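You operate a simulated robot arm through the tools that you are given. There is no shell and no other tool. Be economical: measure what you need, move in short steps, check, and stop when the job is done.

The job below is to be done with a simulated robot arm. You get a single attempt, and the scene is never put back.

TASK
Probe both green bottles in the blue rack and sort them.
Fine: probe at the shoulder; a wall under the printed least means the red tray, else the green; probe back in its stand.

Only the result counts: the job must be done as asked and must still hold three seconds after the hand-in. Knocking over, shifting, dropping, spilling or breaking anything else fails it.

THE ROBOT
A 7-joint arm with a two-finger parallel gripper on a trunk, on a base that drives. Base frame: it is fixed to the floor where the robot stands at the start and does not move with it; the origin is under the middle of the robot, x ahead of it, y to its left, z up; the surface under the hand at the start is at about z = 904. Units: mm, degrees, N and s.
With the tool pointing down near the work surface it reaches from about 280 to 780 mm from the robot's upright axis, wherever it stands. Its first joint turns from -166.0 to 166.0 degrees. Payload 3.91 kg.
Tool frame: the origin (TCP) lies between the finger pads and is the grasp point; the fingertips stand 30 mm ahead of it; z points along the fingers, y is the line along which they close. The gripper opens to 110 mm. The fingers are 20 mm wide and 10 mm thick; the gripper's body (48 by 112 mm) begins 55 mm behind the TCP.
Orientation is that of the tool frame in the base frame, as a unit quaternion [w, x, y, z]. With the fingers straight down and closing along the base's y, the tool's x points along the base's -x, its y along +y and its z along -z.

THE INTERFACE
- The arm moves only by the tool nudge_tool. Its argument "targets" is a list of rows, each an object of numbers (a shift or turn left out is 0, a gripper value left out holds the last): "tx", "ty", "tz": the shift along the tool's x, y, z in mm; "ax", "ay", "az": the turn, a rotation vector about the tool's x, y, z in rad; "claw": the finger opening in mm, from 0 to 110. In form: [{"tx": .., "ty": .., "tz": .., "ax": .., "ay": .., "az": .., "claw": ..}, ...]. A call has 1 to 20 rows; each row is the pose to reach, as a shift and turn from the pose commanded when the call began, along the tool's axes at that moment. A row lasts 0.2 s, in which the tool goes at most 50 mm and 8.6 degrees; a call with a longer step from one row to the next is refused whole, and so is a gripper value outside its range. Where a pose cannot be reached the arm comes as near as it can. A force on the tool above 40 N (or 10 N above the force at the start of the call, whichever is more), or a blocked arm, ends the call early, and 0.2 s more pass. The fingers move at their own pace (about 108 mm/s each) and stop on an object; they squeeze with about 26 N. The grip force told is the motor's: it shows also when the fingers shut on nothing. Time passes only in rows, and 0.2 s behind the last, so rows that repeat a pose let the fingers close. The reply holds the time, the measured pose of the TCP, the force on the tool along the base axes, the opening and the grip force, in the units named above and with some noise, with the torque about the TCP (base axes, N m) and any sound that the robot's microphone picked up.
- Cameras (640 x 400 px; columns grow to the right, rows downward): "scene" is now at [9.6, 105.1, 1518.1]; the picture's right is [-0.60, -0.80, 0.00], its down [-0.46, 0.35, -0.82] and it looks along [0.65, -0.49, -0.57] (base axes); focal length 248 px, centre (320, 200). "wrist" rides on the gripper at [72, 17, -103] in the tool frame; the picture's right is [-0.23, 0.97, 0.00], its down [-0.76, -0.18, -0.62] and it looks along [-0.61, -0.14, 0.78] (tool axes); focal length 222 px, centre (320, 200). There is no depth. A picture from a camera that has moved, and an enlarged one, comes with that camera's place and axes in the base frame and with its lens.
- camera(camera): a new picture of that camera. It takes no simulated time.
- drive_base(legs): drives the robot by 1 to 6 legs, each [ahead, left, turn to the left] in mm, mm and degrees, along the robot's own axes; the way and the turn of a leg run together, so that a leg with both is an arc; at most 1500 mm and 180 degrees a leg. The arm and the cameras ride along, it lands a little off, and it stops where it bumps. It gives what a move gives.
- head_to(pan, tilt): turns the head with the scene camera to pan (to the left, within 155 degrees either way) and tilt (down, from -29 to 69), counted from straight ahead of the robot. It gives what a move gives.
- enlarge(camera, box): a new picture of the part [left, top, right, bottom] of that camera's present view, enlarged. It takes no simulated time.
- finish_job(): hands the job in; it is judged then, once.

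Work in short steps. Places have to be worked out from the pictures, the camera data and where the tool is seen: move nearer, look again, correct. Check each grasp and each placing, and mend what went wrong. You have 120 turns and 82 pictures in all, those below and enlarged ones among them. Open the gripper and draw the arm clear of the work before you hand the job in, unless the task says otherwise; then end with one line.

The tools are called as name(argument=value, ...) on one line, values as JSON. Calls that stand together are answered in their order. nudge_tool: Moves the arm, as the interface text tells. Its arguments: {"type":"object","properties":{"targets":{"type":"array","items":{"type":"object","properties":{"tx":{"type":"number"},"ty":{"type":"number"},"tz":{"type":"number"},"ax":{"type":"number"},"ay":{"type":"number"},"az":{"type":"number"},"claw":{"type":"number"}}}}},"required":["targets"]} The other tools are called the same way: drive_base (legs) drives the base; head_to (pan, tilt) turns the head that bears the scene camera; camera (camera) takes a picture; enlarge (camera, box) takes an enlarged picture of a part of a camera's view; finish_job () hands the job in.

At the start:

```text
clock: 0.0
position: [429.2, -68.3, 1343.9]
orientation: [0.0, 0.001, 1.0, 0.001]
wrist_force: [0.2, 0.0, -0.5]
ft_torque: [0.0, 0.01, 0.0]
grip_width: 110.1
grasp_force: 0.1
robot x, y, heading: [2.0, -0.7, 0.1]
head pan, tilt: [-37.1, 34.9]
```

scene: 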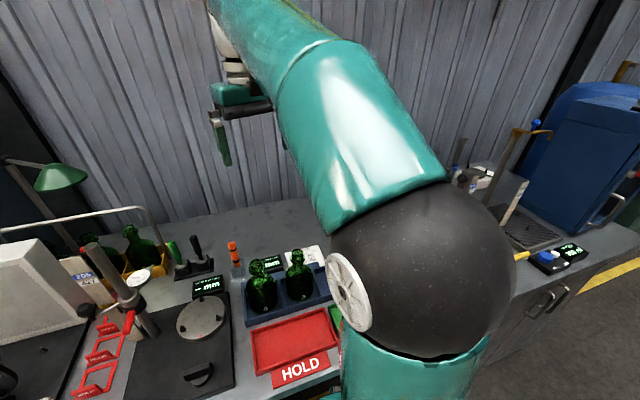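
wrist: 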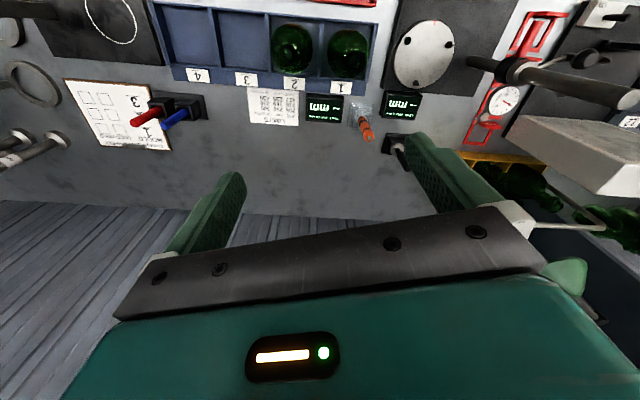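

The wrist picture shows the blue rack with bottles in slots 1 and 2, a limits card, an orange probe in a stand, and displays. I'll enlarge these to read them.

enlarge(camera="wrist", box=[140, 0, 460, 200])

enlarge(camera="scene", box=[160, 220, 360, 400])

enlarge(camera="wrist", box=[240, 80, 420, 170])

```text
2.00 times, centred on (300, 100) of wrist
camera zoom: at [355.6, -51.8, 1446.3], right [0.23, 0.97, 0.0], down [0.76, -0.18, 0.62], along [0.61, -0.14, -0.78], focal length 444 px, centre (360, 400)
```

zoom: 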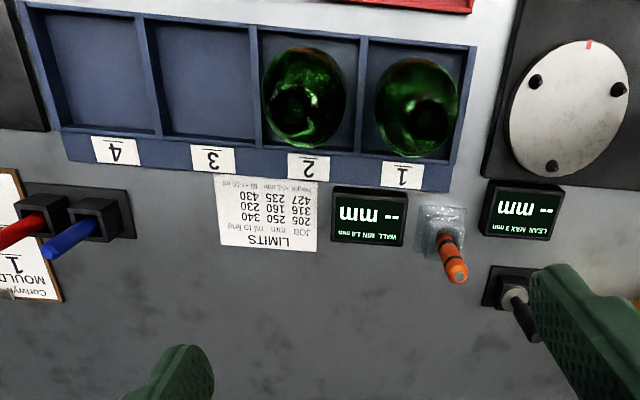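

```text
2.22 times, centred on (260, 310) of scene
camera zoom: at [9.6, 105.1, 1518.1], right [-0.6, -0.8, 0.0], down [-0.46, 0.35, -0.82], along [0.65, -0.49, -0.57], focal length 551 px, centre (453, -44)
```

zoom: 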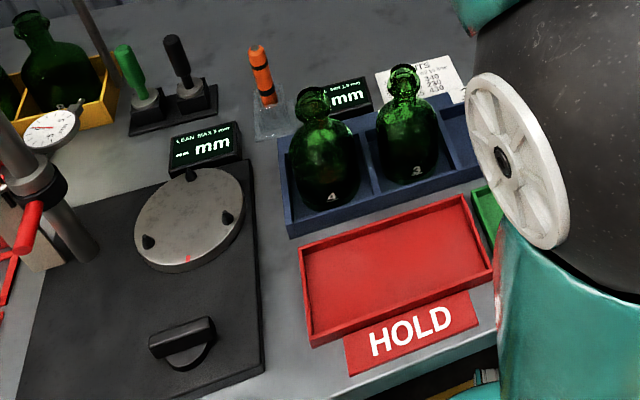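

```text
3.56 times, centred on (330, 125) of wrist
camera zoom: at [355.6, -51.8, 1446.3], right [0.23, 0.97, 0.0], down [0.76, -0.18, 0.62], along [0.61, -0.14, -0.78], focal length 790 px, centre (284, 467)
```

zoom: 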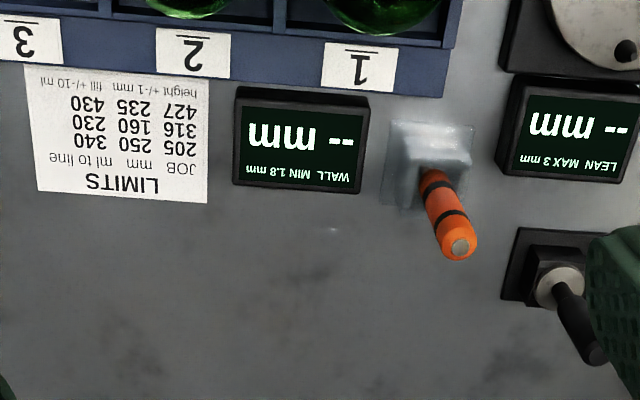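

The probe stands at about (545, 3), top at z≈1037. The bottles are near (416,-10) and (383,-110), and the display gives MIN 1.8 mm. The red tray is close in (x≈278), so I'll back the base off by 150 mm and look again.

drive_base(legs=[[-150, 0, 0]])

head_to(pan=-10, tilt=45)

camera(camera="scene")

camera(camera="wrist")

```text
clock: 2.5
position: [282.7, -66.8, 1343.0]
orientation: [-0.001, 0.0, 1.0, 0.0]
wrist_force: [0.3, 0.6, 0.1]
ft_torque: [0.02, -0.01, 0.02]
grip_width: 110.0
grasp_force: 0.0
robot x, y, heading: [-153.1, 2.3, 0.3]
head pan, tilt: [-37.1, 34.9]
```

```text
clock: 3.5
position: [280.8, -67.1, 1343.7]
orientation: [0.0, -0.001, 1.0, 0.0]
wrist_force: [0.6, 0.4, 1.1]
ft_torque: [0.01, 0.03, -0.01]
grip_width: 110.1
grasp_force: 0.0
robot x, y, heading: [-150.5, -4.8, 0.3]
head pan, tilt: [-10.0, 45.0]
```

```text
76 pictures are left
camera scene: at [-131.4, 144.0, 1503.2], right [-0.17, -0.98, 0.0], down [-0.7, 0.12, -0.71], along [0.7, -0.12, -0.71], focal length 248 px, centre (320, 200)
```

scene: 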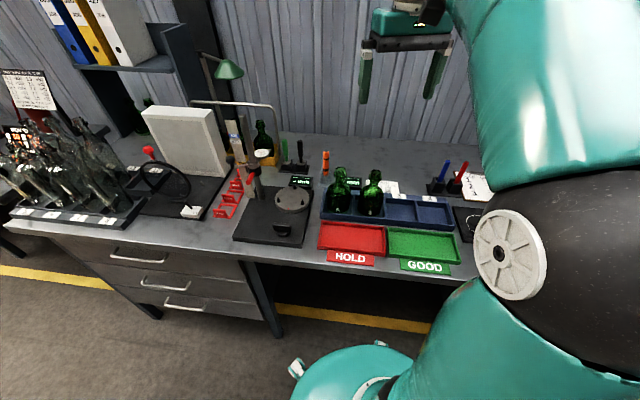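

```text
75 pictures are left
camera wrist: at [208.2, -51.2, 1446.2], right [0.23, 0.97, 0.0], down [0.76, -0.18, 0.62], along [0.61, -0.14, -0.78], focal length 222 px, centre (320, 200)
```

wrist: 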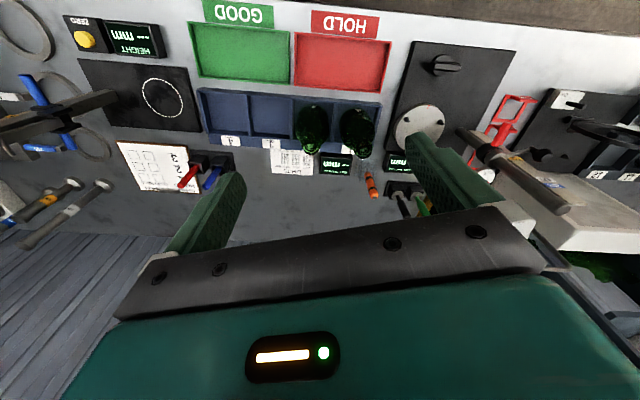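

Both trays and the rack are clear now. I'll enlarge both views for measurement.

enlarge(camera="scene", box=[280, 140, 480, 280])

enlarge(camera="wrist", box=[180, 0, 440, 210])

```text
2.86 times, centred on (380, 210) of scene
camera zoom: at [-131.4, 144.0, 1503.2], right [-0.17, -0.98, 0.0], down [-0.7, 0.12, -0.71], along [0.7, -0.12, -0.71], focal length 709 px, centre (149, 171)
```

zoom: 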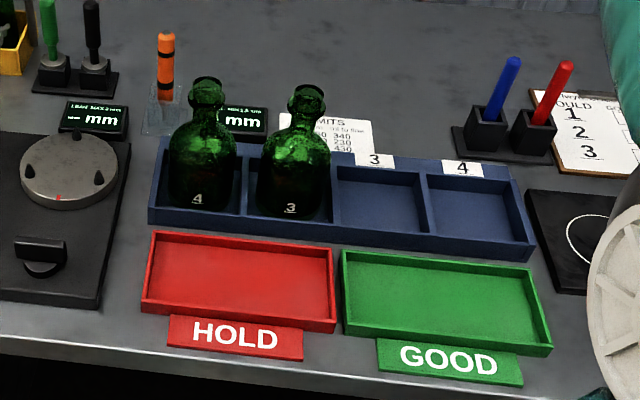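

```text
1.90 times, centred on (310, 105) of wrist
camera zoom: at [208.2, -51.2, 1446.2], right [0.23, 0.97, 0.0], down [0.76, -0.18, 0.62], along [0.61, -0.14, -0.78], focal length 423 px, centre (339, 381)
```

zoom: 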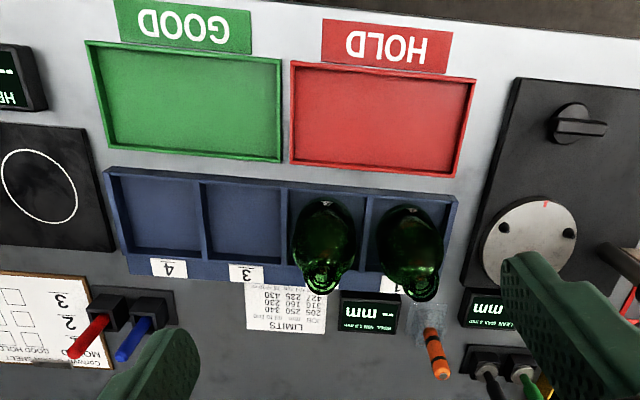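

The red tray centre is about (281,-20), the green about (220,-214), both yawed ~17.7°. Next I move the open hand to above the probe at (545, 3), z 1180, and look.

nudge_tool(targets=[{"tx": -40, "ty": 10, "tz": 22}, {"tx": -80, "ty": 20, "tz": 44}, {"tx": -120, "ty": 30, "tz": 66}, {"tx": -160, "ty": 40, "tz": 88}, {"tx": -200, "ty": 50, "tz": 110}, {"tx": -235, "ty": 60, "tz": 135}, {"tx": -263, "ty": 70, "tz": 160, "claw": 60}, {"tx": -263, "ty": 70, "tz": 160, "claw": 60}])

camera(camera="wrist")

camera(camera="scene")

```text
clock: 5.2
position: [544.4, 4.0, 1182.4]
orientation: [-0.001, -0.001, 1.0, 0.0]
wrist_force: [0.2, -0.3, -1.0]
ft_torque: [-0.03, 0.02, 0.03]
grip_width: 59.9
grasp_force: 0.1
robot x, y, heading: [-149.5, 3.7, 0.4]
head pan, tilt: [-10.0, 45.0]
```

```text
72 pictures are left
camera wrist: at [471.6, 20.0, 1286.0], right [0.22, 0.97, 0.0], down [0.76, -0.18, 0.62], along [0.61, -0.14, -0.78], focal length 222 px, centre (320, 200)
```

wrist: 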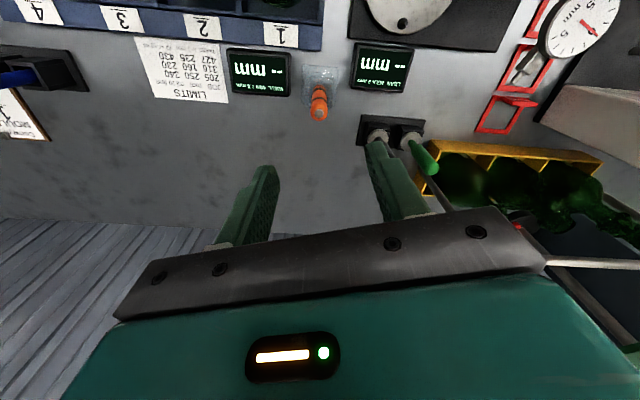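

```text
71 pictures are left
camera scene: at [-130.3, 144.4, 1503.2], right [-0.17, -0.99, 0.0], down [-0.7, 0.12, -0.71], along [0.7, -0.12, -0.71], focal length 248 px, centre (320, 200)
```

scene: 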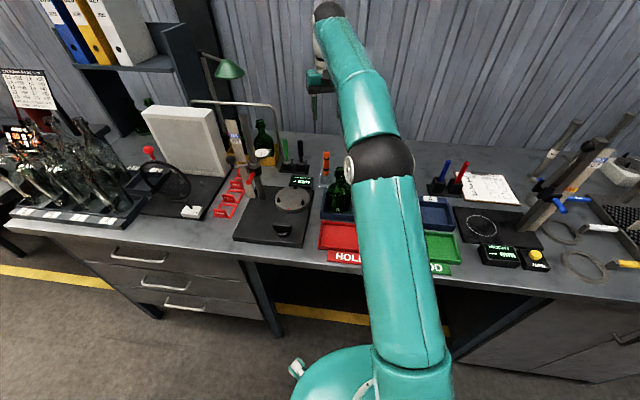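

The probe top works out at about (547, 2), so the hand is roughly above it. One enlarged look from each camera to check the lean and the stand before descending.

enlarge(camera="scene", box=[290, 60, 370, 220])

enlarge(camera="wrist", box=[220, 30, 440, 150])

```text
2.50 times, centred on (330, 140) of scene
camera zoom: at [-130.3, 144.4, 1503.2], right [-0.17, -0.99, 0.0], down [-0.7, 0.12, -0.71], along [0.7, -0.12, -0.71], focal length 620 px, centre (295, 350)
```

zoom: 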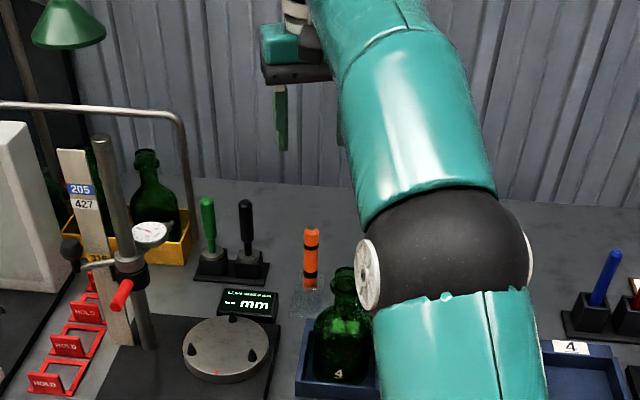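

```text
2.91 times, centred on (330, 90) of wrist
camera zoom: at [471.6, 20.0, 1286.0], right [0.22, 0.97, 0.0], down [0.76, -0.18, 0.62], along [0.61, -0.14, -0.78], focal length 646 px, centre (291, 520)
```

zoom: 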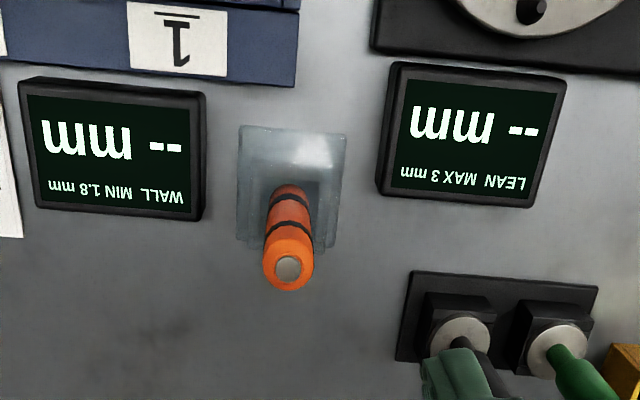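

The probe is vertical at about (544.5, 3). I descend to z≈1008 around it and then close gently.

nudge_tool(targets=[{"tz": 40}, {"tz": 80}, {"tz": 120}, {"tz": 150}, {"tz": 174}, {"tz": 174}])

enlarge(camera="wrist", box=[160, 0, 480, 220])

```text
clock: 6.7
position: [544.2, 3.0, 1008.5]
orientation: [0.0, 0.0, 1.0, 0.0]
wrist_force: [-0.6, -0.1, -0.3]
ft_torque: [-0.04, 0.01, -0.02]
grip_width: 60.0
grasp_force: 0.0
robot x, y, heading: [-149.2, 1.1, -0.1]
head pan, tilt: [-10.0, 45.0]
```

```text
1.82 times, centred on (320, 110) of wrist
camera zoom: at [471.3, 19.6, 1111.4], right [0.23, 0.97, 0.0], down [0.76, -0.18, 0.62], along [0.61, -0.14, -0.78], focal length 404 px, centre (320, 364)
```

zoom: 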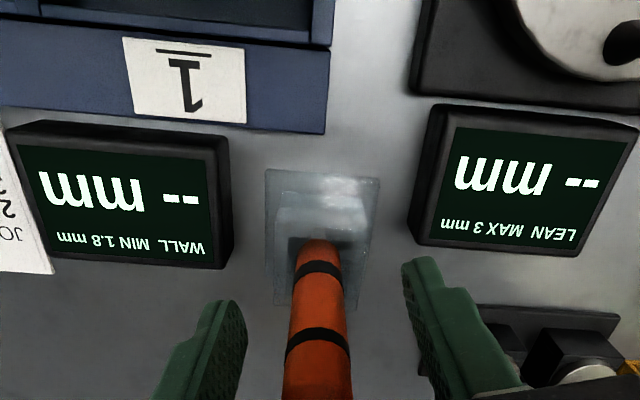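

The probe is centred between the fingers. I close and then lift slowly.

nudge_tool(targets=[{"claw": 5}, {"claw": 5}, {"claw": 5}, {"claw": 5}])

nudge_tool(targets=[{"tz": -15}, {"tz": -35}, {"tz": -65}, {"tz": -100}, {"tz": -140}, {"tz": -180}, {"tz": -200}])

camera(camera="wrist")

enlarge(camera="scene", box=[280, 60, 400, 220])

```text
clock: 7.7
position: [544.3, 4.2, 1008.7]
orientation: [0.0, 0.0, 1.0, 0.0]
wrist_force: [0.4, -0.7, 0.9]
ft_torque: [-0.03, -0.03, -0.01]
grip_width: 18.4
grasp_force: 25.8
robot x, y, heading: [-151.7, -0.7, 0.2]
head pan, tilt: [-10.0, 45.0]
```

```text
clock: 9.2
position: [544.9, 3.2, 1208.9]
orientation: [0.0, 0.0, 1.0, 0.0]
wrist_force: [-1.1, -0.1, -0.8]
ft_torque: [0.01, 0.04, 0.01]
grip_width: 18.6
grasp_force: 26.5
robot x, y, heading: [-154.4, 3.7, -0.1]
head pan, tilt: [-10.0, 45.0]
```

```text
67 pictures are left
camera wrist: at [471.6, 18.8, 1311.9], right [0.22, 0.97, 0.0], down [0.76, -0.18, 0.62], along [0.61, -0.14, -0.78], focal length 222 px, centre (320, 200)
```

wrist: 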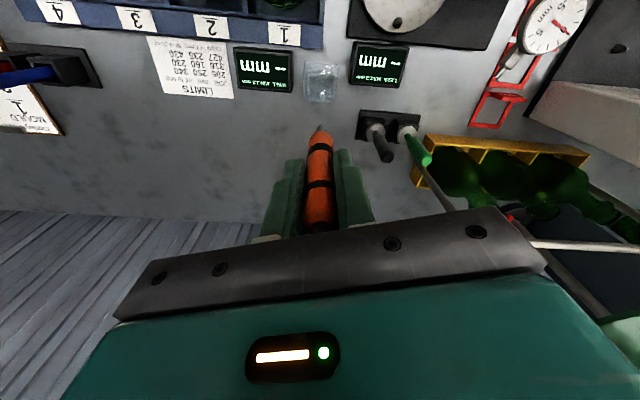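

```text
2.50 times, centred on (340, 140) of scene
camera zoom: at [-131.6, 144.1, 1503.2], right [-0.17, -0.99, 0.0], down [-0.7, 0.12, -0.71], along [0.7, -0.12, -0.71], focal length 620 px, centre (270, 350)
```

zoom: 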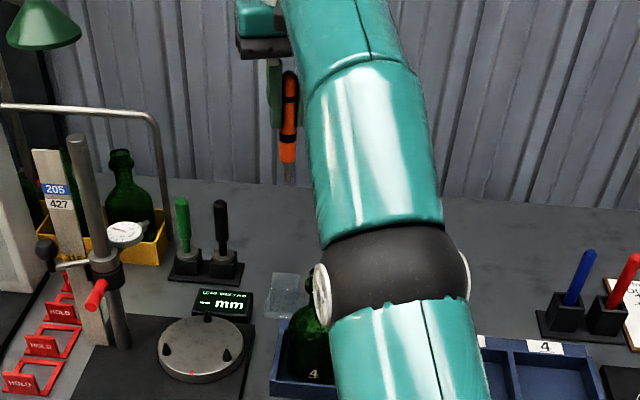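

The probe is held, with its tip about 100 mm below the TCP. From two views, bottle 1's mouth is near (409,-10,1060) and bottle 2's near (386,-107,1055). I move above bottle 1's near shoulder to look closer.

nudge_tool(targets=[{"tx": 40, "ty": -2}, {"tx": 80, "ty": -5}, {"tx": 120, "ty": -7}, {"tx": 155, "ty": -9}, {"tx": 155, "ty": -9}])

camera(camera="wrist")

camera(camera="scene")

```text
clock: 10.4
position: [386.2, -6.7, 1210.4]
orientation: [0.001, -0.001, 1.0, 0.001]
wrist_force: [-0.4, -0.1, -0.4]
ft_torque: [0.01, -0.05, 0.02]
grip_width: 18.7
grasp_force: 25.5
robot x, y, heading: [-150.3, -1.8, -0.0]
head pan, tilt: [-10.0, 45.0]
```

```text
65 pictures are left
camera wrist: at [312.9, 10.2, 1313.2], right [0.22, 0.97, 0.0], down [0.76, -0.18, 0.62], along [0.61, -0.14, -0.78], focal length 222 px, centre (320, 200)
```

wrist: 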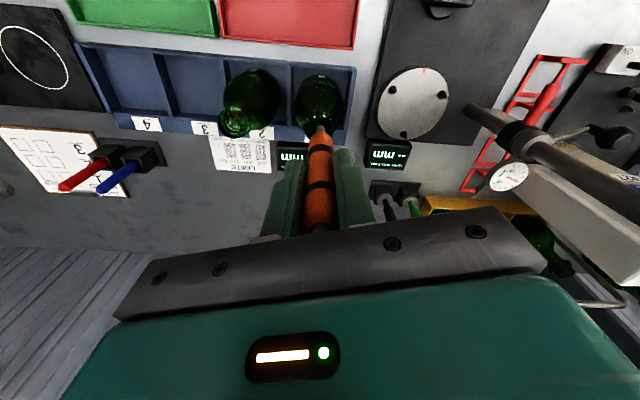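

```text
64 pictures are left
camera scene: at [-133.9, 144.0, 1503.3], right [-0.17, -0.99, 0.0], down [-0.7, 0.12, -0.71], along [0.7, -0.12, -0.71], focal length 248 px, centre (320, 200)
```

scene: 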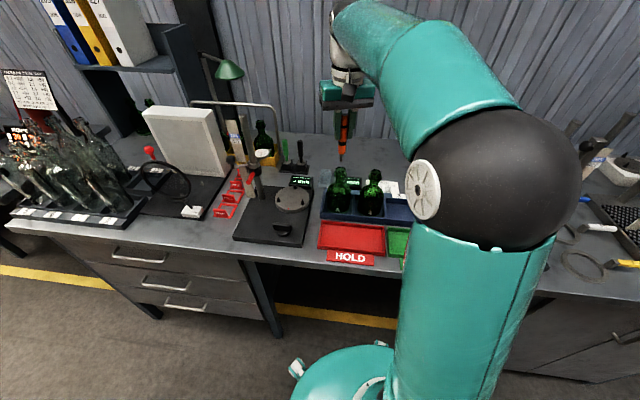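

Now the scene camera sees both bottles and the probe tip. I enlarge to measure the shoulder geometry.

enlarge(camera="scene", box=[310, 130, 410, 230])

enlarge(camera="wrist", box=[200, 50, 380, 170])

```text
4.00 times, centred on (360, 180) of scene
camera zoom: at [-133.9, 144.0, 1503.3], right [-0.17, -0.99, 0.0], down [-0.7, 0.12, -0.71], along [0.7, -0.12, -0.71], focal length 992 px, centre (160, 280)
```

zoom: 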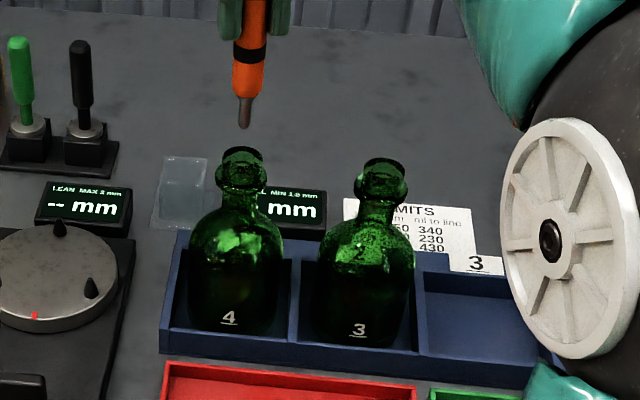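

```text
3.33 times, centred on (290, 110) of wrist
camera zoom: at [312.9, 10.2, 1313.2], right [0.22, 0.97, 0.0], down [0.76, -0.18, 0.62], along [0.61, -0.14, -0.78], focal length 740 px, centre (420, 500)
```

zoom: 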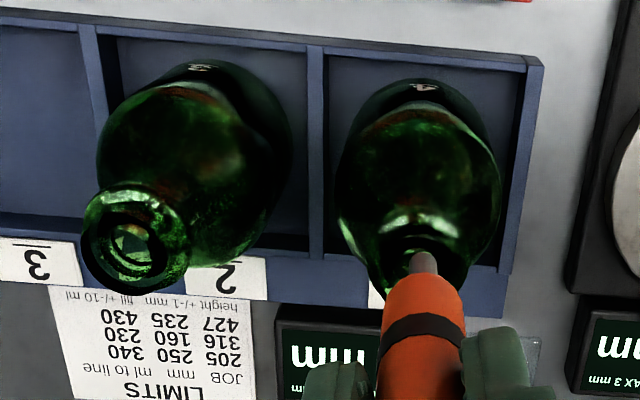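

Calibrating against the tip, bottle 1's axis is ≈(410,-11), its lip at z≈1062 (r 18), and its shoulder at r≈26, z≈1008. A vertical probe would foul the lip, so I tilt the probe 35° outward towards the robot and stop about 40 mm short of the near shoulder.

nudge_tool(targets=[{"tx": 28, "ty": -1, "ay": -0.1}, {"tx": 56, "ty": -3, "ay": -0.22}, {"tx": 83, "ty": -4, "tz": 10, "ay": -0.34}, {"tx": 83, "ty": -4, "tz": 35, "ay": -0.46}, {"tx": 83, "ty": -4, "tz": 60, "ay": -0.55}, {"tx": 83, "ty": -4, "tz": 84, "ay": -0.611}, {"tx": 83, "ty": -4, "tz": 84, "ay": -0.611}])

enlarge(camera="scene", box=[310, 130, 410, 230])

camera(camera="wrist")

```text
clock: 12.1
position: [306.8, -9.7, 1124.1]
orientation: [0.3, 0.0, 0.954, 0.0]
wrist_force: [-0.4, 0.1, -0.9]
ft_torque: [-0.02, -0.03, -0.03]
grip_width: 18.5
grasp_force: 26.0
robot x, y, heading: [-154.5, 3.7, 0.3]
head pan, tilt: [-10.0, 45.0]
```

```text
4.00 times, centred on (360, 180) of scene
camera zoom: at [-131.5, 144.1, 1503.2], right [-0.17, -0.99, 0.0], down [-0.7, 0.12, -0.71], along [0.7, -0.12, -0.71], focal length 992 px, centre (160, 280)
```

zoom: 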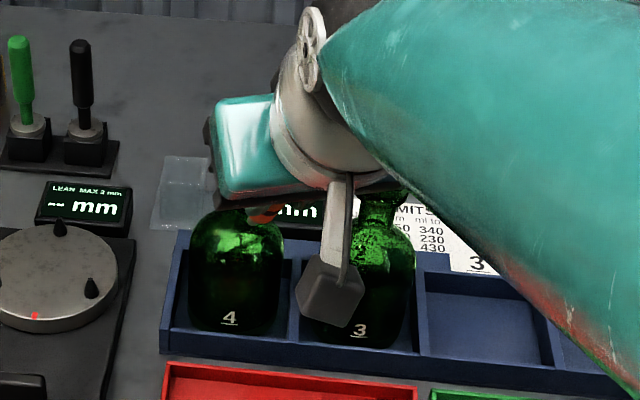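

```text
60 pictures are left
camera wrist: at [187.0, 6.0, 1167.7], right [0.18, 0.97, 0.13], down [0.27, -0.18, 0.95], along [0.95, -0.14, -0.29], focal length 222 px, centre (320, 200)
```

wrist: 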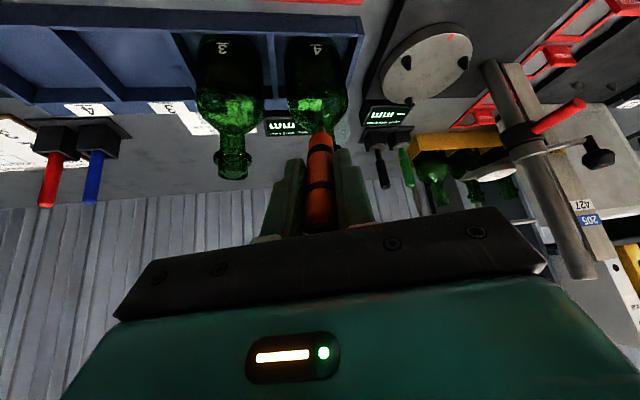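

The wrist camera now shows the bottles from the side with the tip. I enlarge that to see the alignment.

enlarge(camera="wrist", box=[180, 20, 380, 190])

```text
2.35 times, centred on (280, 105) of wrist
camera zoom: at [187.0, 6.0, 1167.7], right [0.18, 0.97, 0.13], down [0.27, -0.18, 0.95], along [0.95, -0.14, -0.29], focal length 523 px, centre (414, 424)
```

zoom: 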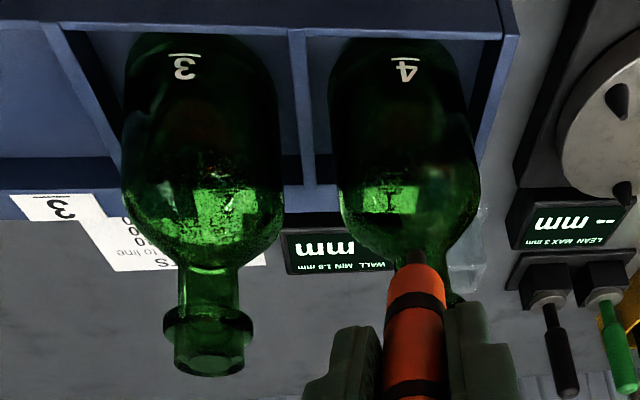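

The tip is aligned with bottle 1's axis (y≈-10), and contact is expected after about 34 mm. I advance 27 mm first, then creep.

nudge_tool(targets=[{"tz": 10}, {"tz": 18}, {"tz": 24}, {"tz": 27}])

enlarge(camera="wrist", box=[220, 20, 400, 190])

```text
clock: 13.1
position: [320.9, -10.2, 1102.8]
orientation: [0.301, -0.002, 0.954, 0.001]
wrist_force: [0.2, -0.2, -0.4]
ft_torque: [0.0, -0.01, 0.0]
grip_width: 18.8
grasp_force: 26.1
robot x, y, heading: [-149.4, -3.6, -0.2]
head pan, tilt: [-10.0, 45.0]
```

```text
2.35 times, centred on (310, 105) of wrist
camera zoom: at [202.2, 5.8, 1145.7], right [0.18, 0.97, 0.13], down [0.27, -0.18, 0.95], along [0.95, -0.14, -0.29], focal length 523 px, centre (344, 424)
```

zoom: 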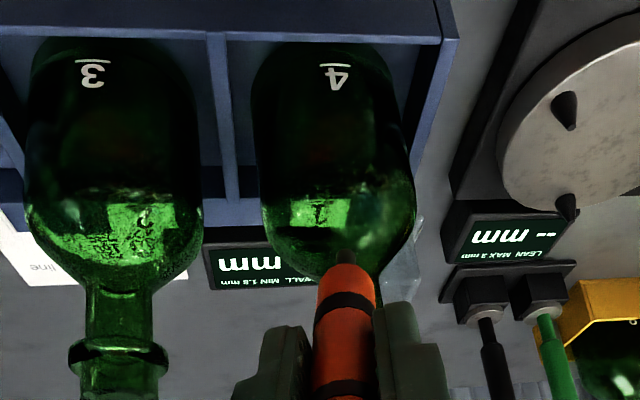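

No contact yet. I creep on in small steps, watching the force.

nudge_tool(targets=[{"tz": 2}, {"tz": 4}, {"tz": 4}])

nudge_tool(targets=[{"tz": 1}, {"tz": 2}, {"tz": 2}])

enlarge(camera="wrist", box=[220, 60, 400, 190])

```text
clock: 13.8
position: [323.5, -9.8, 1099.3]
orientation: [0.301, -0.001, 0.954, 0.0]
wrist_force: [-0.1, -0.1, 0.0]
ft_torque: [-0.01, 0.03, 0.01]
grip_width: 18.8
grasp_force: 26.0
robot x, y, heading: [-150.8, -1.0, -0.1]
head pan, tilt: [-10.0, 45.0]
```

```text
clock: 14.7
position: [323.2, -11.4, 1097.8]
orientation: [0.301, 0.0, 0.954, 0.001]
wrist_force: [-0.2, 0.0, -1.2]
ft_torque: [0.01, -0.01, 0.0]
grip_width: 18.4
grasp_force: 25.6
robot x, y, heading: [-149.7, 1.0, 0.0]
head pan, tilt: [-10.0, 45.0]
```

```text
3.08 times, centred on (310, 125) of wrist
camera zoom: at [205.6, 5.9, 1140.3], right [0.18, 0.97, 0.13], down [0.27, -0.18, 0.95], along [0.95, -0.14, -0.29], focal length 684 px, centre (351, 431)
```

zoom: 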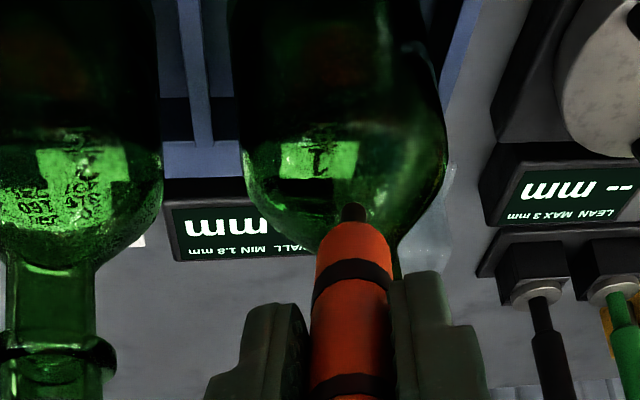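

Still free. I continue in 2 mm steps.

nudge_tool(targets=[{"tz": 1}, {"tz": 2}, {"tz": 3}, {"tz": 3}])

nudge_tool(targets=[{"tz": 1}, {"tz": 2}, {"tz": 2}])

enlarge(camera="wrist", box=[220, 60, 400, 190])

```text
clock: 15.7
position: [326.6, -9.8, 1094.3]
orientation: [0.3, -0.001, 0.954, 0.0]
wrist_force: [0.4, 1.1, -0.6]
ft_torque: [-0.01, -0.02, -0.01]
grip_width: 18.4
grasp_force: 25.9
robot x, y, heading: [-154.3, -3.3, -0.1]
head pan, tilt: [-10.0, 45.0]
```

```text
clock: 16.4
position: [328.7, -10.3, 1093.9]
orientation: [0.301, -0.001, 0.954, 0.0]
wrist_force: [-0.1, -0.7, -0.4]
ft_torque: [0.0, 0.05, 0.02]
grip_width: 18.5
grasp_force: 26.3
robot x, y, heading: [-149.3, -2.6, 0.0]
head pan, tilt: [-10.0, 45.0]
```

```text
3.08 times, centred on (310, 125) of wrist
camera zoom: at [208.5, 5.8, 1136.8], right [0.18, 0.97, 0.13], down [0.27, -0.18, 0.95], along [0.95, -0.14, -0.29], focal length 684 px, centre (351, 431)
```

zoom: 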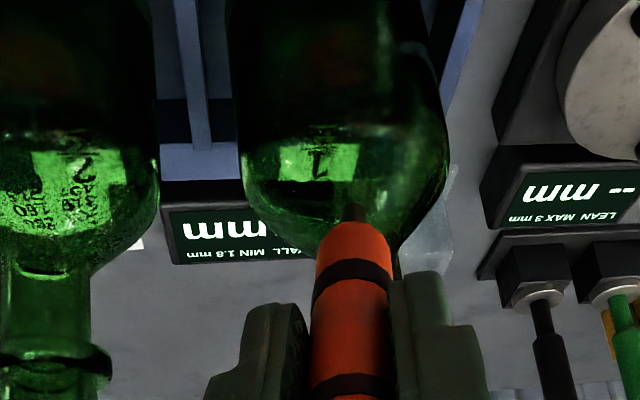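

Still no contact force. I continue creeping, with another 2 + 2 mm.

nudge_tool(targets=[{"tz": 1}, {"tz": 2}, {"tz": 2}])

nudge_tool(targets=[{"tz": 1}, {"tz": 2}, {"tz": 2}])

enlarge(camera="wrist", box=[220, 60, 400, 190])

```text
clock: 17.2
position: [328.8, -10.9, 1092.4]
orientation: [0.301, -0.001, 0.954, 0.0]
wrist_force: [-0.3, -0.3, -0.8]
ft_torque: [0.02, 0.04, -0.01]
grip_width: 18.5
grasp_force: 25.9
robot x, y, heading: [-152.7, 0.2, -0.0]
head pan, tilt: [-10.0, 45.0]
```

```text
clock: 18.1
position: [330.6, -9.9, 1091.0]
orientation: [0.3, -0.001, 0.954, 0.0]
wrist_force: [-0.3, 0.2, -0.4]
ft_torque: [0.01, 0.0, 0.0]
grip_width: 18.4
grasp_force: 26.2
robot x, y, heading: [-148.1, 1.6, 0.0]
head pan, tilt: [-10.0, 45.0]
```

```text
3.08 times, centred on (310, 125) of wrist
camera zoom: at [210.8, 6.0, 1133.4], right [0.18, 0.97, 0.13], down [0.27, -0.18, 0.95], along [0.95, -0.14, -0.29], focal length 684 px, centre (351, 431)
```

zoom: 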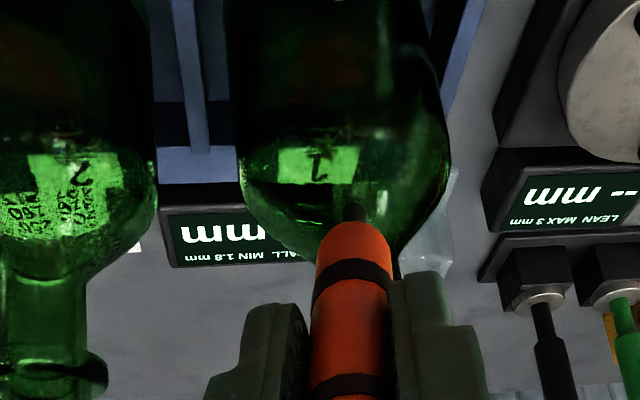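

Still nothing felt; the tip is probably a few mm short. Continuing.

nudge_tool(targets=[{"tz": 1}, {"tz": 2}, {"tz": 2}])

nudge_tool(targets=[{"tz": 1}, {"tz": 2}, {"tz": 2}])

nudge_tool(targets=[{"tz": 1}, {"tz": 2}, {"tz": 2}])

enlarge(camera="wrist", box=[220, 60, 400, 190])

```text
clock: 18.9
position: [330.5, -10.3, 1090.0]
orientation: [0.301, -0.001, 0.954, 0.0]
wrist_force: [-3.4, 0.9, 4.0]
ft_torque: [0.05, -0.02, 0.0]
grip_width: 18.7
grasp_force: 26.0
robot x, y, heading: [-150.1, 2.2, -0.0]
head pan, tilt: [-10.0, 45.0]
```

```text
clock: 19.6
position: [332.7, -10.4, 1087.1]
orientation: [0.3, -0.001, 0.954, 0.0]
wrist_force: [-2.8, 1.0, 4.6]
ft_torque: [0.03, -0.06, 0.04]
grip_width: 18.9
grasp_force: 26.2
robot x, y, heading: [-147.8, -0.3, 0.3]
head pan, tilt: [-10.0, 45.0]
```

```text
clock: 20.4
position: [331.9, -9.3, 1087.5]
orientation: [0.301, -0.001, 0.954, 0.0]
wrist_force: [-9.1, 0.5, 18.5]
ft_torque: [0.08, -0.41, 0.03]
grip_width: 19.0
grasp_force: 26.2
robot x, y, heading: [-148.9, 1.5, -0.1]
head pan, tilt: [-10.0, 45.0]
```

```text
3.08 times, centred on (310, 125) of wrist
camera zoom: at [214.1, 5.7, 1129.0], right [0.18, 0.97, 0.13], down [0.26, -0.18, 0.95], along [0.95, -0.14, -0.29], focal length 684 px, centre (351, 431)
```

zoom: 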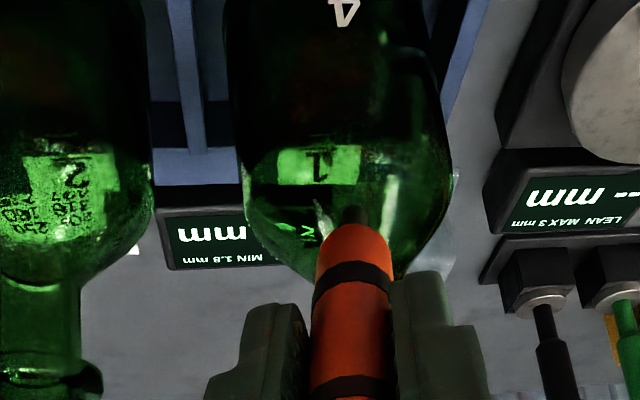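

Contact: about 20 N, a touch much, so I ease back 2 mm and look at the display from both cameras.

nudge_tool(targets=[{"tz": -1}, {"tz": -2}, {"tz": -2}])

enlarge(camera="wrist", box=[250, 80, 350, 150])

enlarge(camera="scene", box=[310, 150, 410, 230])

```text
clock: 21.2
position: [332.1, -10.2, 1087.3]
orientation: [0.299, -0.001, 0.954, 0.001]
wrist_force: [-0.8, 1.1, -0.6]
ft_torque: [0.02, 0.08, 0.02]
grip_width: 18.6
grasp_force: 26.2
robot x, y, heading: [-151.5, 2.1, 0.3]
head pan, tilt: [-10.0, 45.0]
```

```text
5.71 times, centred on (300, 115) of wrist
camera zoom: at [213.0, 5.7, 1129.2], right [0.18, 0.97, 0.13], down [0.27, -0.18, 0.95], along [0.95, -0.14, -0.3], focal length 1269 px, centre (434, 686)
```

zoom: 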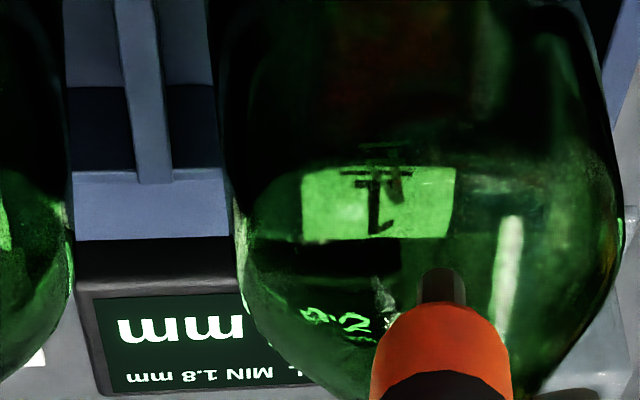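

```text
5.00 times, centred on (360, 190) of scene
camera zoom: at [-131.4, 144.1, 1503.2], right [-0.17, -0.99, 0.0], down [-0.7, 0.12, -0.71], along [0.7, -0.12, -0.71], focal length 1240 px, centre (120, 250)
```

zoom: 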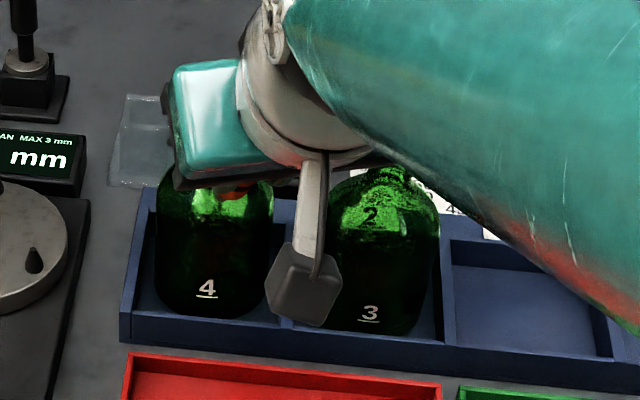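

Through the glass the display seems to read "2.x". I retract along the tool axis and see whether the reading holds.

nudge_tool(targets=[{"tz": -10}, {"tz": -25}, {"tz": -45}, {"tz": -45}])

enlarge(camera="wrist", box=[180, 40, 380, 190])

enlarge(camera="scene", box=[310, 150, 410, 230])

```text
clock: 22.2
position: [305.5, -9.7, 1125.2]
orientation: [0.301, -0.001, 0.954, 0.0]
wrist_force: [0.0, -0.1, -0.4]
ft_torque: [-0.02, 0.01, -0.01]
grip_width: 18.7
grasp_force: 26.3
robot x, y, heading: [-153.9, -1.0, 0.0]
head pan, tilt: [-10.0, 45.0]
```

```text
2.67 times, centred on (280, 115) of wrist
camera zoom: at [186.7, 5.8, 1167.9], right [0.18, 0.97, 0.13], down [0.27, -0.18, 0.95], along [0.95, -0.14, -0.29], focal length 592 px, centre (427, 427)
```

zoom: 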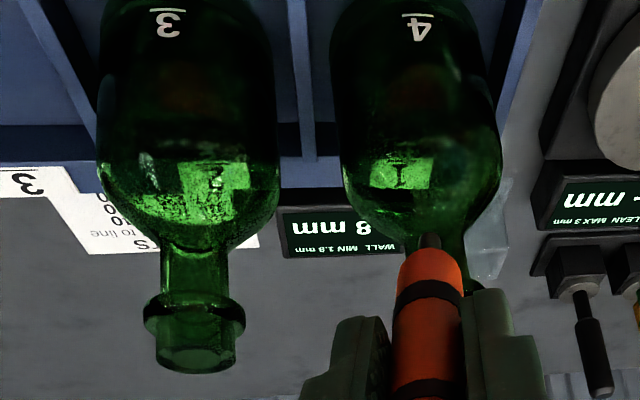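

```text
5.00 times, centred on (360, 190) of scene
camera zoom: at [-132.2, 144.1, 1503.2], right [-0.17, -0.99, 0.0], down [-0.7, 0.12, -0.71], along [0.7, -0.12, -0.71], focal length 1240 px, centre (120, 250)
```

zoom: 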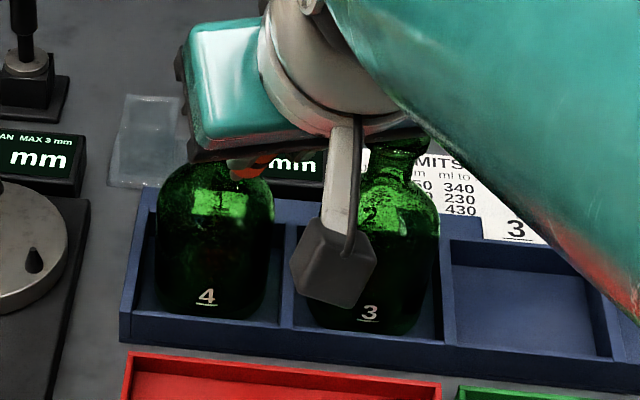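

The reading holds and ends in ".8". I shift sideways to bottle 2's standoff, which should also uncover the display.

nudge_tool(targets=[{"tx": 8, "ty": -30, "tz": -6}, {"tx": 16, "ty": -60, "tz": -11}, {"tx": 23, "ty": -90, "tz": -16}, {"tx": 23, "ty": -98, "tz": -16}, {"tx": 23, "ty": -98, "tz": -16}])

enlarge(camera="wrist", box=[240, 20, 460, 190])

```text
clock: 23.4
position: [278.3, -108.7, 1124.5]
orientation: [0.301, -0.001, 0.954, 0.0]
wrist_force: [-0.1, -0.2, -0.5]
ft_torque: [-0.02, 0.0, 0.01]
grip_width: 18.6
grasp_force: 25.6
robot x, y, heading: [-153.9, -3.1, 0.2]
head pan, tilt: [-10.0, 45.0]
```

```text
2.35 times, centred on (350, 105) of wrist
camera zoom: at [158.8, -92.3, 1167.3], right [0.18, 0.97, 0.13], down [0.27, -0.18, 0.95], along [0.95, -0.14, -0.29], focal length 523 px, centre (249, 424)
```

zoom: 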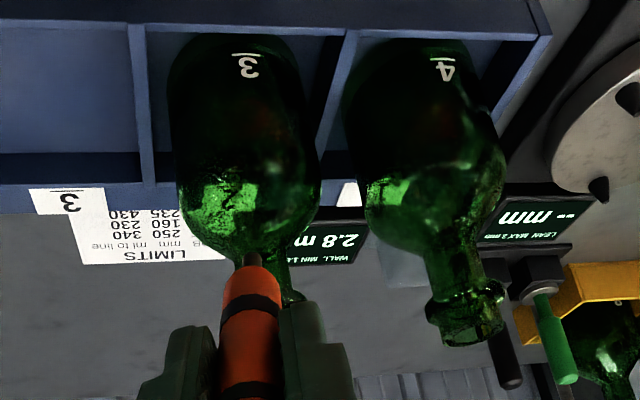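

Bottle 1 reads 2.8 mm, so it goes to the green tray. The tip is aligned with bottle 2; I advance and then creep.

nudge_tool(targets=[{"tz": 12}, {"tz": 22}, {"tz": 28}, {"tz": 32}, {"tz": 34}, {"tz": 34}])

nudge_tool(targets=[{"tz": 1}, {"tz": 2}, {"tz": 3}, {"tz": 3}])

nudge_tool(targets=[{"tz": 1}, {"tz": 2}, {"tz": 2}])

enlarge(camera="wrist", box=[240, 20, 460, 190])

```text
clock: 24.9
position: [298.9, -108.2, 1096.6]
orientation: [0.301, 0.0, 0.954, 0.0]
wrist_force: [-0.7, 1.2, -0.9]
ft_torque: [-0.01, 0.03, 0.0]
grip_width: 18.6
grasp_force: 25.6
robot x, y, heading: [-151.2, -2.9, 0.3]
head pan, tilt: [-10.0, 45.0]
```

```text
clock: 25.9
position: [299.7, -107.1, 1093.2]
orientation: [0.3, 0.0, 0.954, 0.0]
wrist_force: [0.2, -0.2, -0.4]
ft_torque: [0.01, -0.01, -0.01]
grip_width: 18.6
grasp_force: 25.8
robot x, y, heading: [-152.1, -0.8, 0.4]
head pan, tilt: [-10.0, 45.0]
```

```text
clock: 26.6
position: [300.8, -107.3, 1092.1]
orientation: [0.301, -0.001, 0.954, 0.0]
wrist_force: [-0.5, 1.3, -0.5]
ft_torque: [0.01, -0.01, -0.02]
grip_width: 18.7
grasp_force: 25.6
robot x, y, heading: [-150.2, 1.8, 0.2]
head pan, tilt: [-10.0, 45.0]
```

```text
2.35 times, centred on (350, 105) of wrist
camera zoom: at [181.8, -91.9, 1135.1], right [0.18, 0.97, 0.13], down [0.27, -0.18, 0.95], along [0.95, -0.14, -0.29], focal length 523 px, centre (249, 424)
```

zoom: 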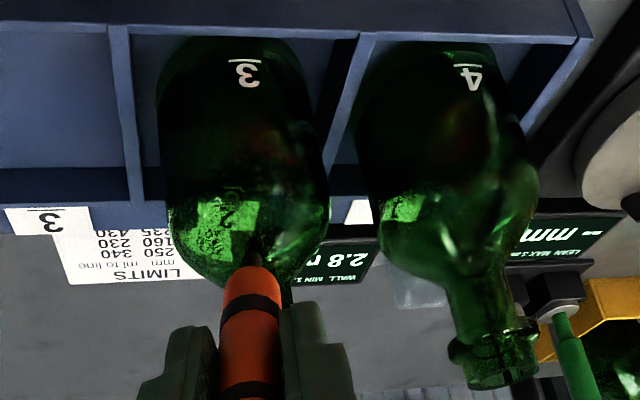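

The display is visible and still holds 2.8; no contact yet. I creep on.

nudge_tool(targets=[{"tz": 1}, {"tz": 2}, {"tz": 2}])

nudge_tool(targets=[{"tz": 1}, {"tz": 2}, {"tz": 2}])

enlarge(camera="wrist", box=[240, 20, 460, 190])

```text
clock: 27.4
position: [301.6, -108.0, 1090.5]
orientation: [0.3, 0.0, 0.954, 0.0]
wrist_force: [-4.4, -0.4, 4.8]
ft_torque: [0.05, -0.08, 0.01]
grip_width: 18.8
grasp_force: 26.2
robot x, y, heading: [-151.8, 0.7, 0.2]
head pan, tilt: [-10.0, 45.0]
```

```text
clock: 28.2
position: [304.2, -108.6, 1089.5]
orientation: [0.302, 0.0, 0.953, 0.0]
wrist_force: [-5.0, 0.6, 9.4]
ft_torque: [0.0, -0.26, 0.03]
grip_width: 18.6
grasp_force: 25.8
robot x, y, heading: [-150.0, -1.4, 0.3]
head pan, tilt: [-10.0, 45.0]
```

```text
2.35 times, centred on (350, 105) of wrist
camera zoom: at [184.2, -92.2, 1132.0], right [0.18, 0.97, 0.13], down [0.27, -0.18, 0.95], along [0.95, -0.14, -0.29], focal length 523 px, centre (249, 424)
```

zoom: 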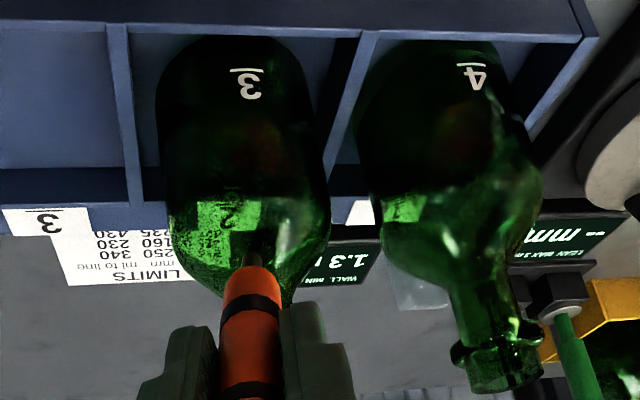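

It now reads 1.3 mm, so bottle 2 goes to the red tray. I retract and double check the display.

nudge_tool(targets=[{"tz": -8}, {"tz": -20}, {"tz": -45}, {"tz": -80}, {"tz": -80}])

enlarge(camera="wrist", box=[300, 60, 420, 150])

```text
clock: 29.4
position: [255.8, -109.4, 1155.6]
orientation: [0.301, -0.001, 0.954, 0.001]
wrist_force: [-0.7, -0.1, -0.6]
ft_torque: [0.01, -0.03, 0.01]
grip_width: 18.5
grasp_force: 26.3
robot x, y, heading: [-152.6, -1.4, -0.1]
head pan, tilt: [-10.0, 45.0]
```

```text
4.44 times, centred on (360, 105) of wrist
camera zoom: at [137.1, -92.6, 1197.3], right [0.18, 0.97, 0.13], down [0.27, -0.18, 0.95], along [0.95, -0.14, -0.29], focal length 987 px, centre (142, 622)
```

zoom: 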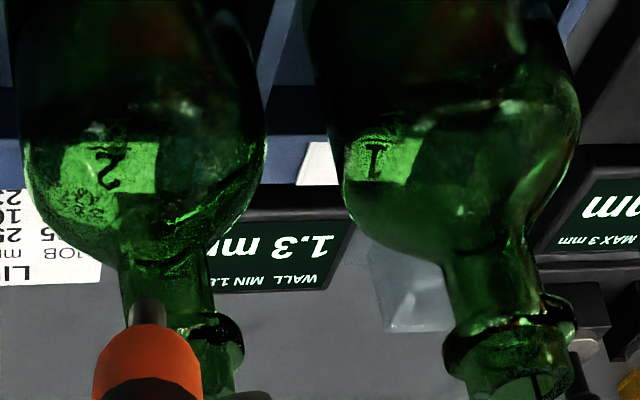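

1.3 confirmed. Now I rise, go upright and travel to above the probe stand at (544.3, 3.5).

nudge_tool(targets=[{"tx": -21, "tz": -30, "ay": 0.1}, {"tx": -42.5, "tz": -60.6, "ay": 0.2}, {"tx": -72, "ty": 14, "tz": -40, "ay": 0.3}, {"tx": -101.6, "ty": 28, "tz": -19.2, "ay": 0.4}, {"tx": -131, "ty": 42, "tz": 1.5, "ay": 0.5}, {"tx": -160.6, "ty": 56, "tz": 22.2, "ay": 0.58}, {"tx": -190, "ty": 70, "tz": 43, "ay": 0.611}, {"tx": -219.7, "ty": 85, "tz": 63.6, "ay": 0.611}, {"tx": -249, "ty": 99, "tz": 84, "ay": 0.611}, {"tx": -278.8, "ty": 113, "tz": 105, "ay": 0.611}, {"tx": -278.8, "ty": 113, "tz": 105, "ay": 0.611}, {"tx": -278.8, "ty": 113, "tz": 105, "ay": 0.611}])

enlarge(camera="wrist", box=[220, 30, 440, 240])

enlarge(camera="scene", box=[280, 60, 400, 220])

```text
clock: 32.0
position: [533.3, 2.1, 1224.7]
orientation: [-0.002, -0.001, 1.0, 0.0]
wrist_force: [0.7, -0.7, -1.6]
ft_torque: [0.02, 0.08, -0.02]
grip_width: 18.6
grasp_force: 26.2
out of reach, approached as far as the arm can: row 10, 11, 12
robot x, y, heading: [-149.3, -2.8, 0.0]
head pan, tilt: [-10.0, 45.0]
```

```text
1.90 times, centred on (330, 135) of wrist
camera zoom: at [460.6, 18.3, 1327.6], right [0.22, 0.97, 0.0], down [0.76, -0.18, 0.62], along [0.6, -0.14, -0.78], focal length 423 px, centre (301, 324)
```

zoom: 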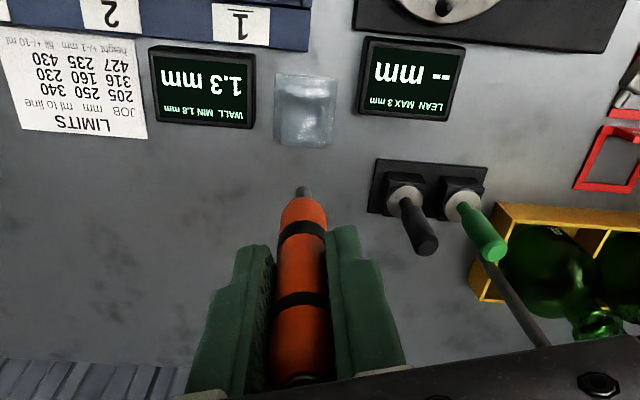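

```text
2.50 times, centred on (340, 140) of scene
camera zoom: at [-129.8, 144.1, 1503.2], right [-0.17, -0.99, 0.0], down [-0.7, 0.12, -0.71], along [0.7, -0.12, -0.71], focal length 620 px, centre (270, 350)
```

zoom: 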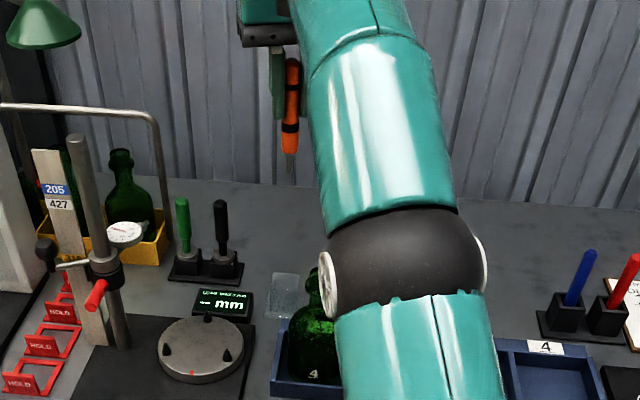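

The reading 1.3 is clear, and the probe is still straight in the grip. z 1230 was just out of reach, so I descend 30 mm and check the pose.

nudge_tool(targets=[{"tz": 20}, {"tz": 40}, {"tz": 40}])

```text
clock: 32.9
position: [530.7, 2.1, 1185.6]
orientation: [0.0, -0.001, 1.0, 0.0]
wrist_force: [0.3, -0.7, -0.6]
ft_torque: [0.03, 0.0, 0.0]
grip_width: 18.7
grasp_force: 26.4
robot x, y, heading: [-148.9, -0.2, 0.2]
head pan, tilt: [-10.0, 45.0]
```

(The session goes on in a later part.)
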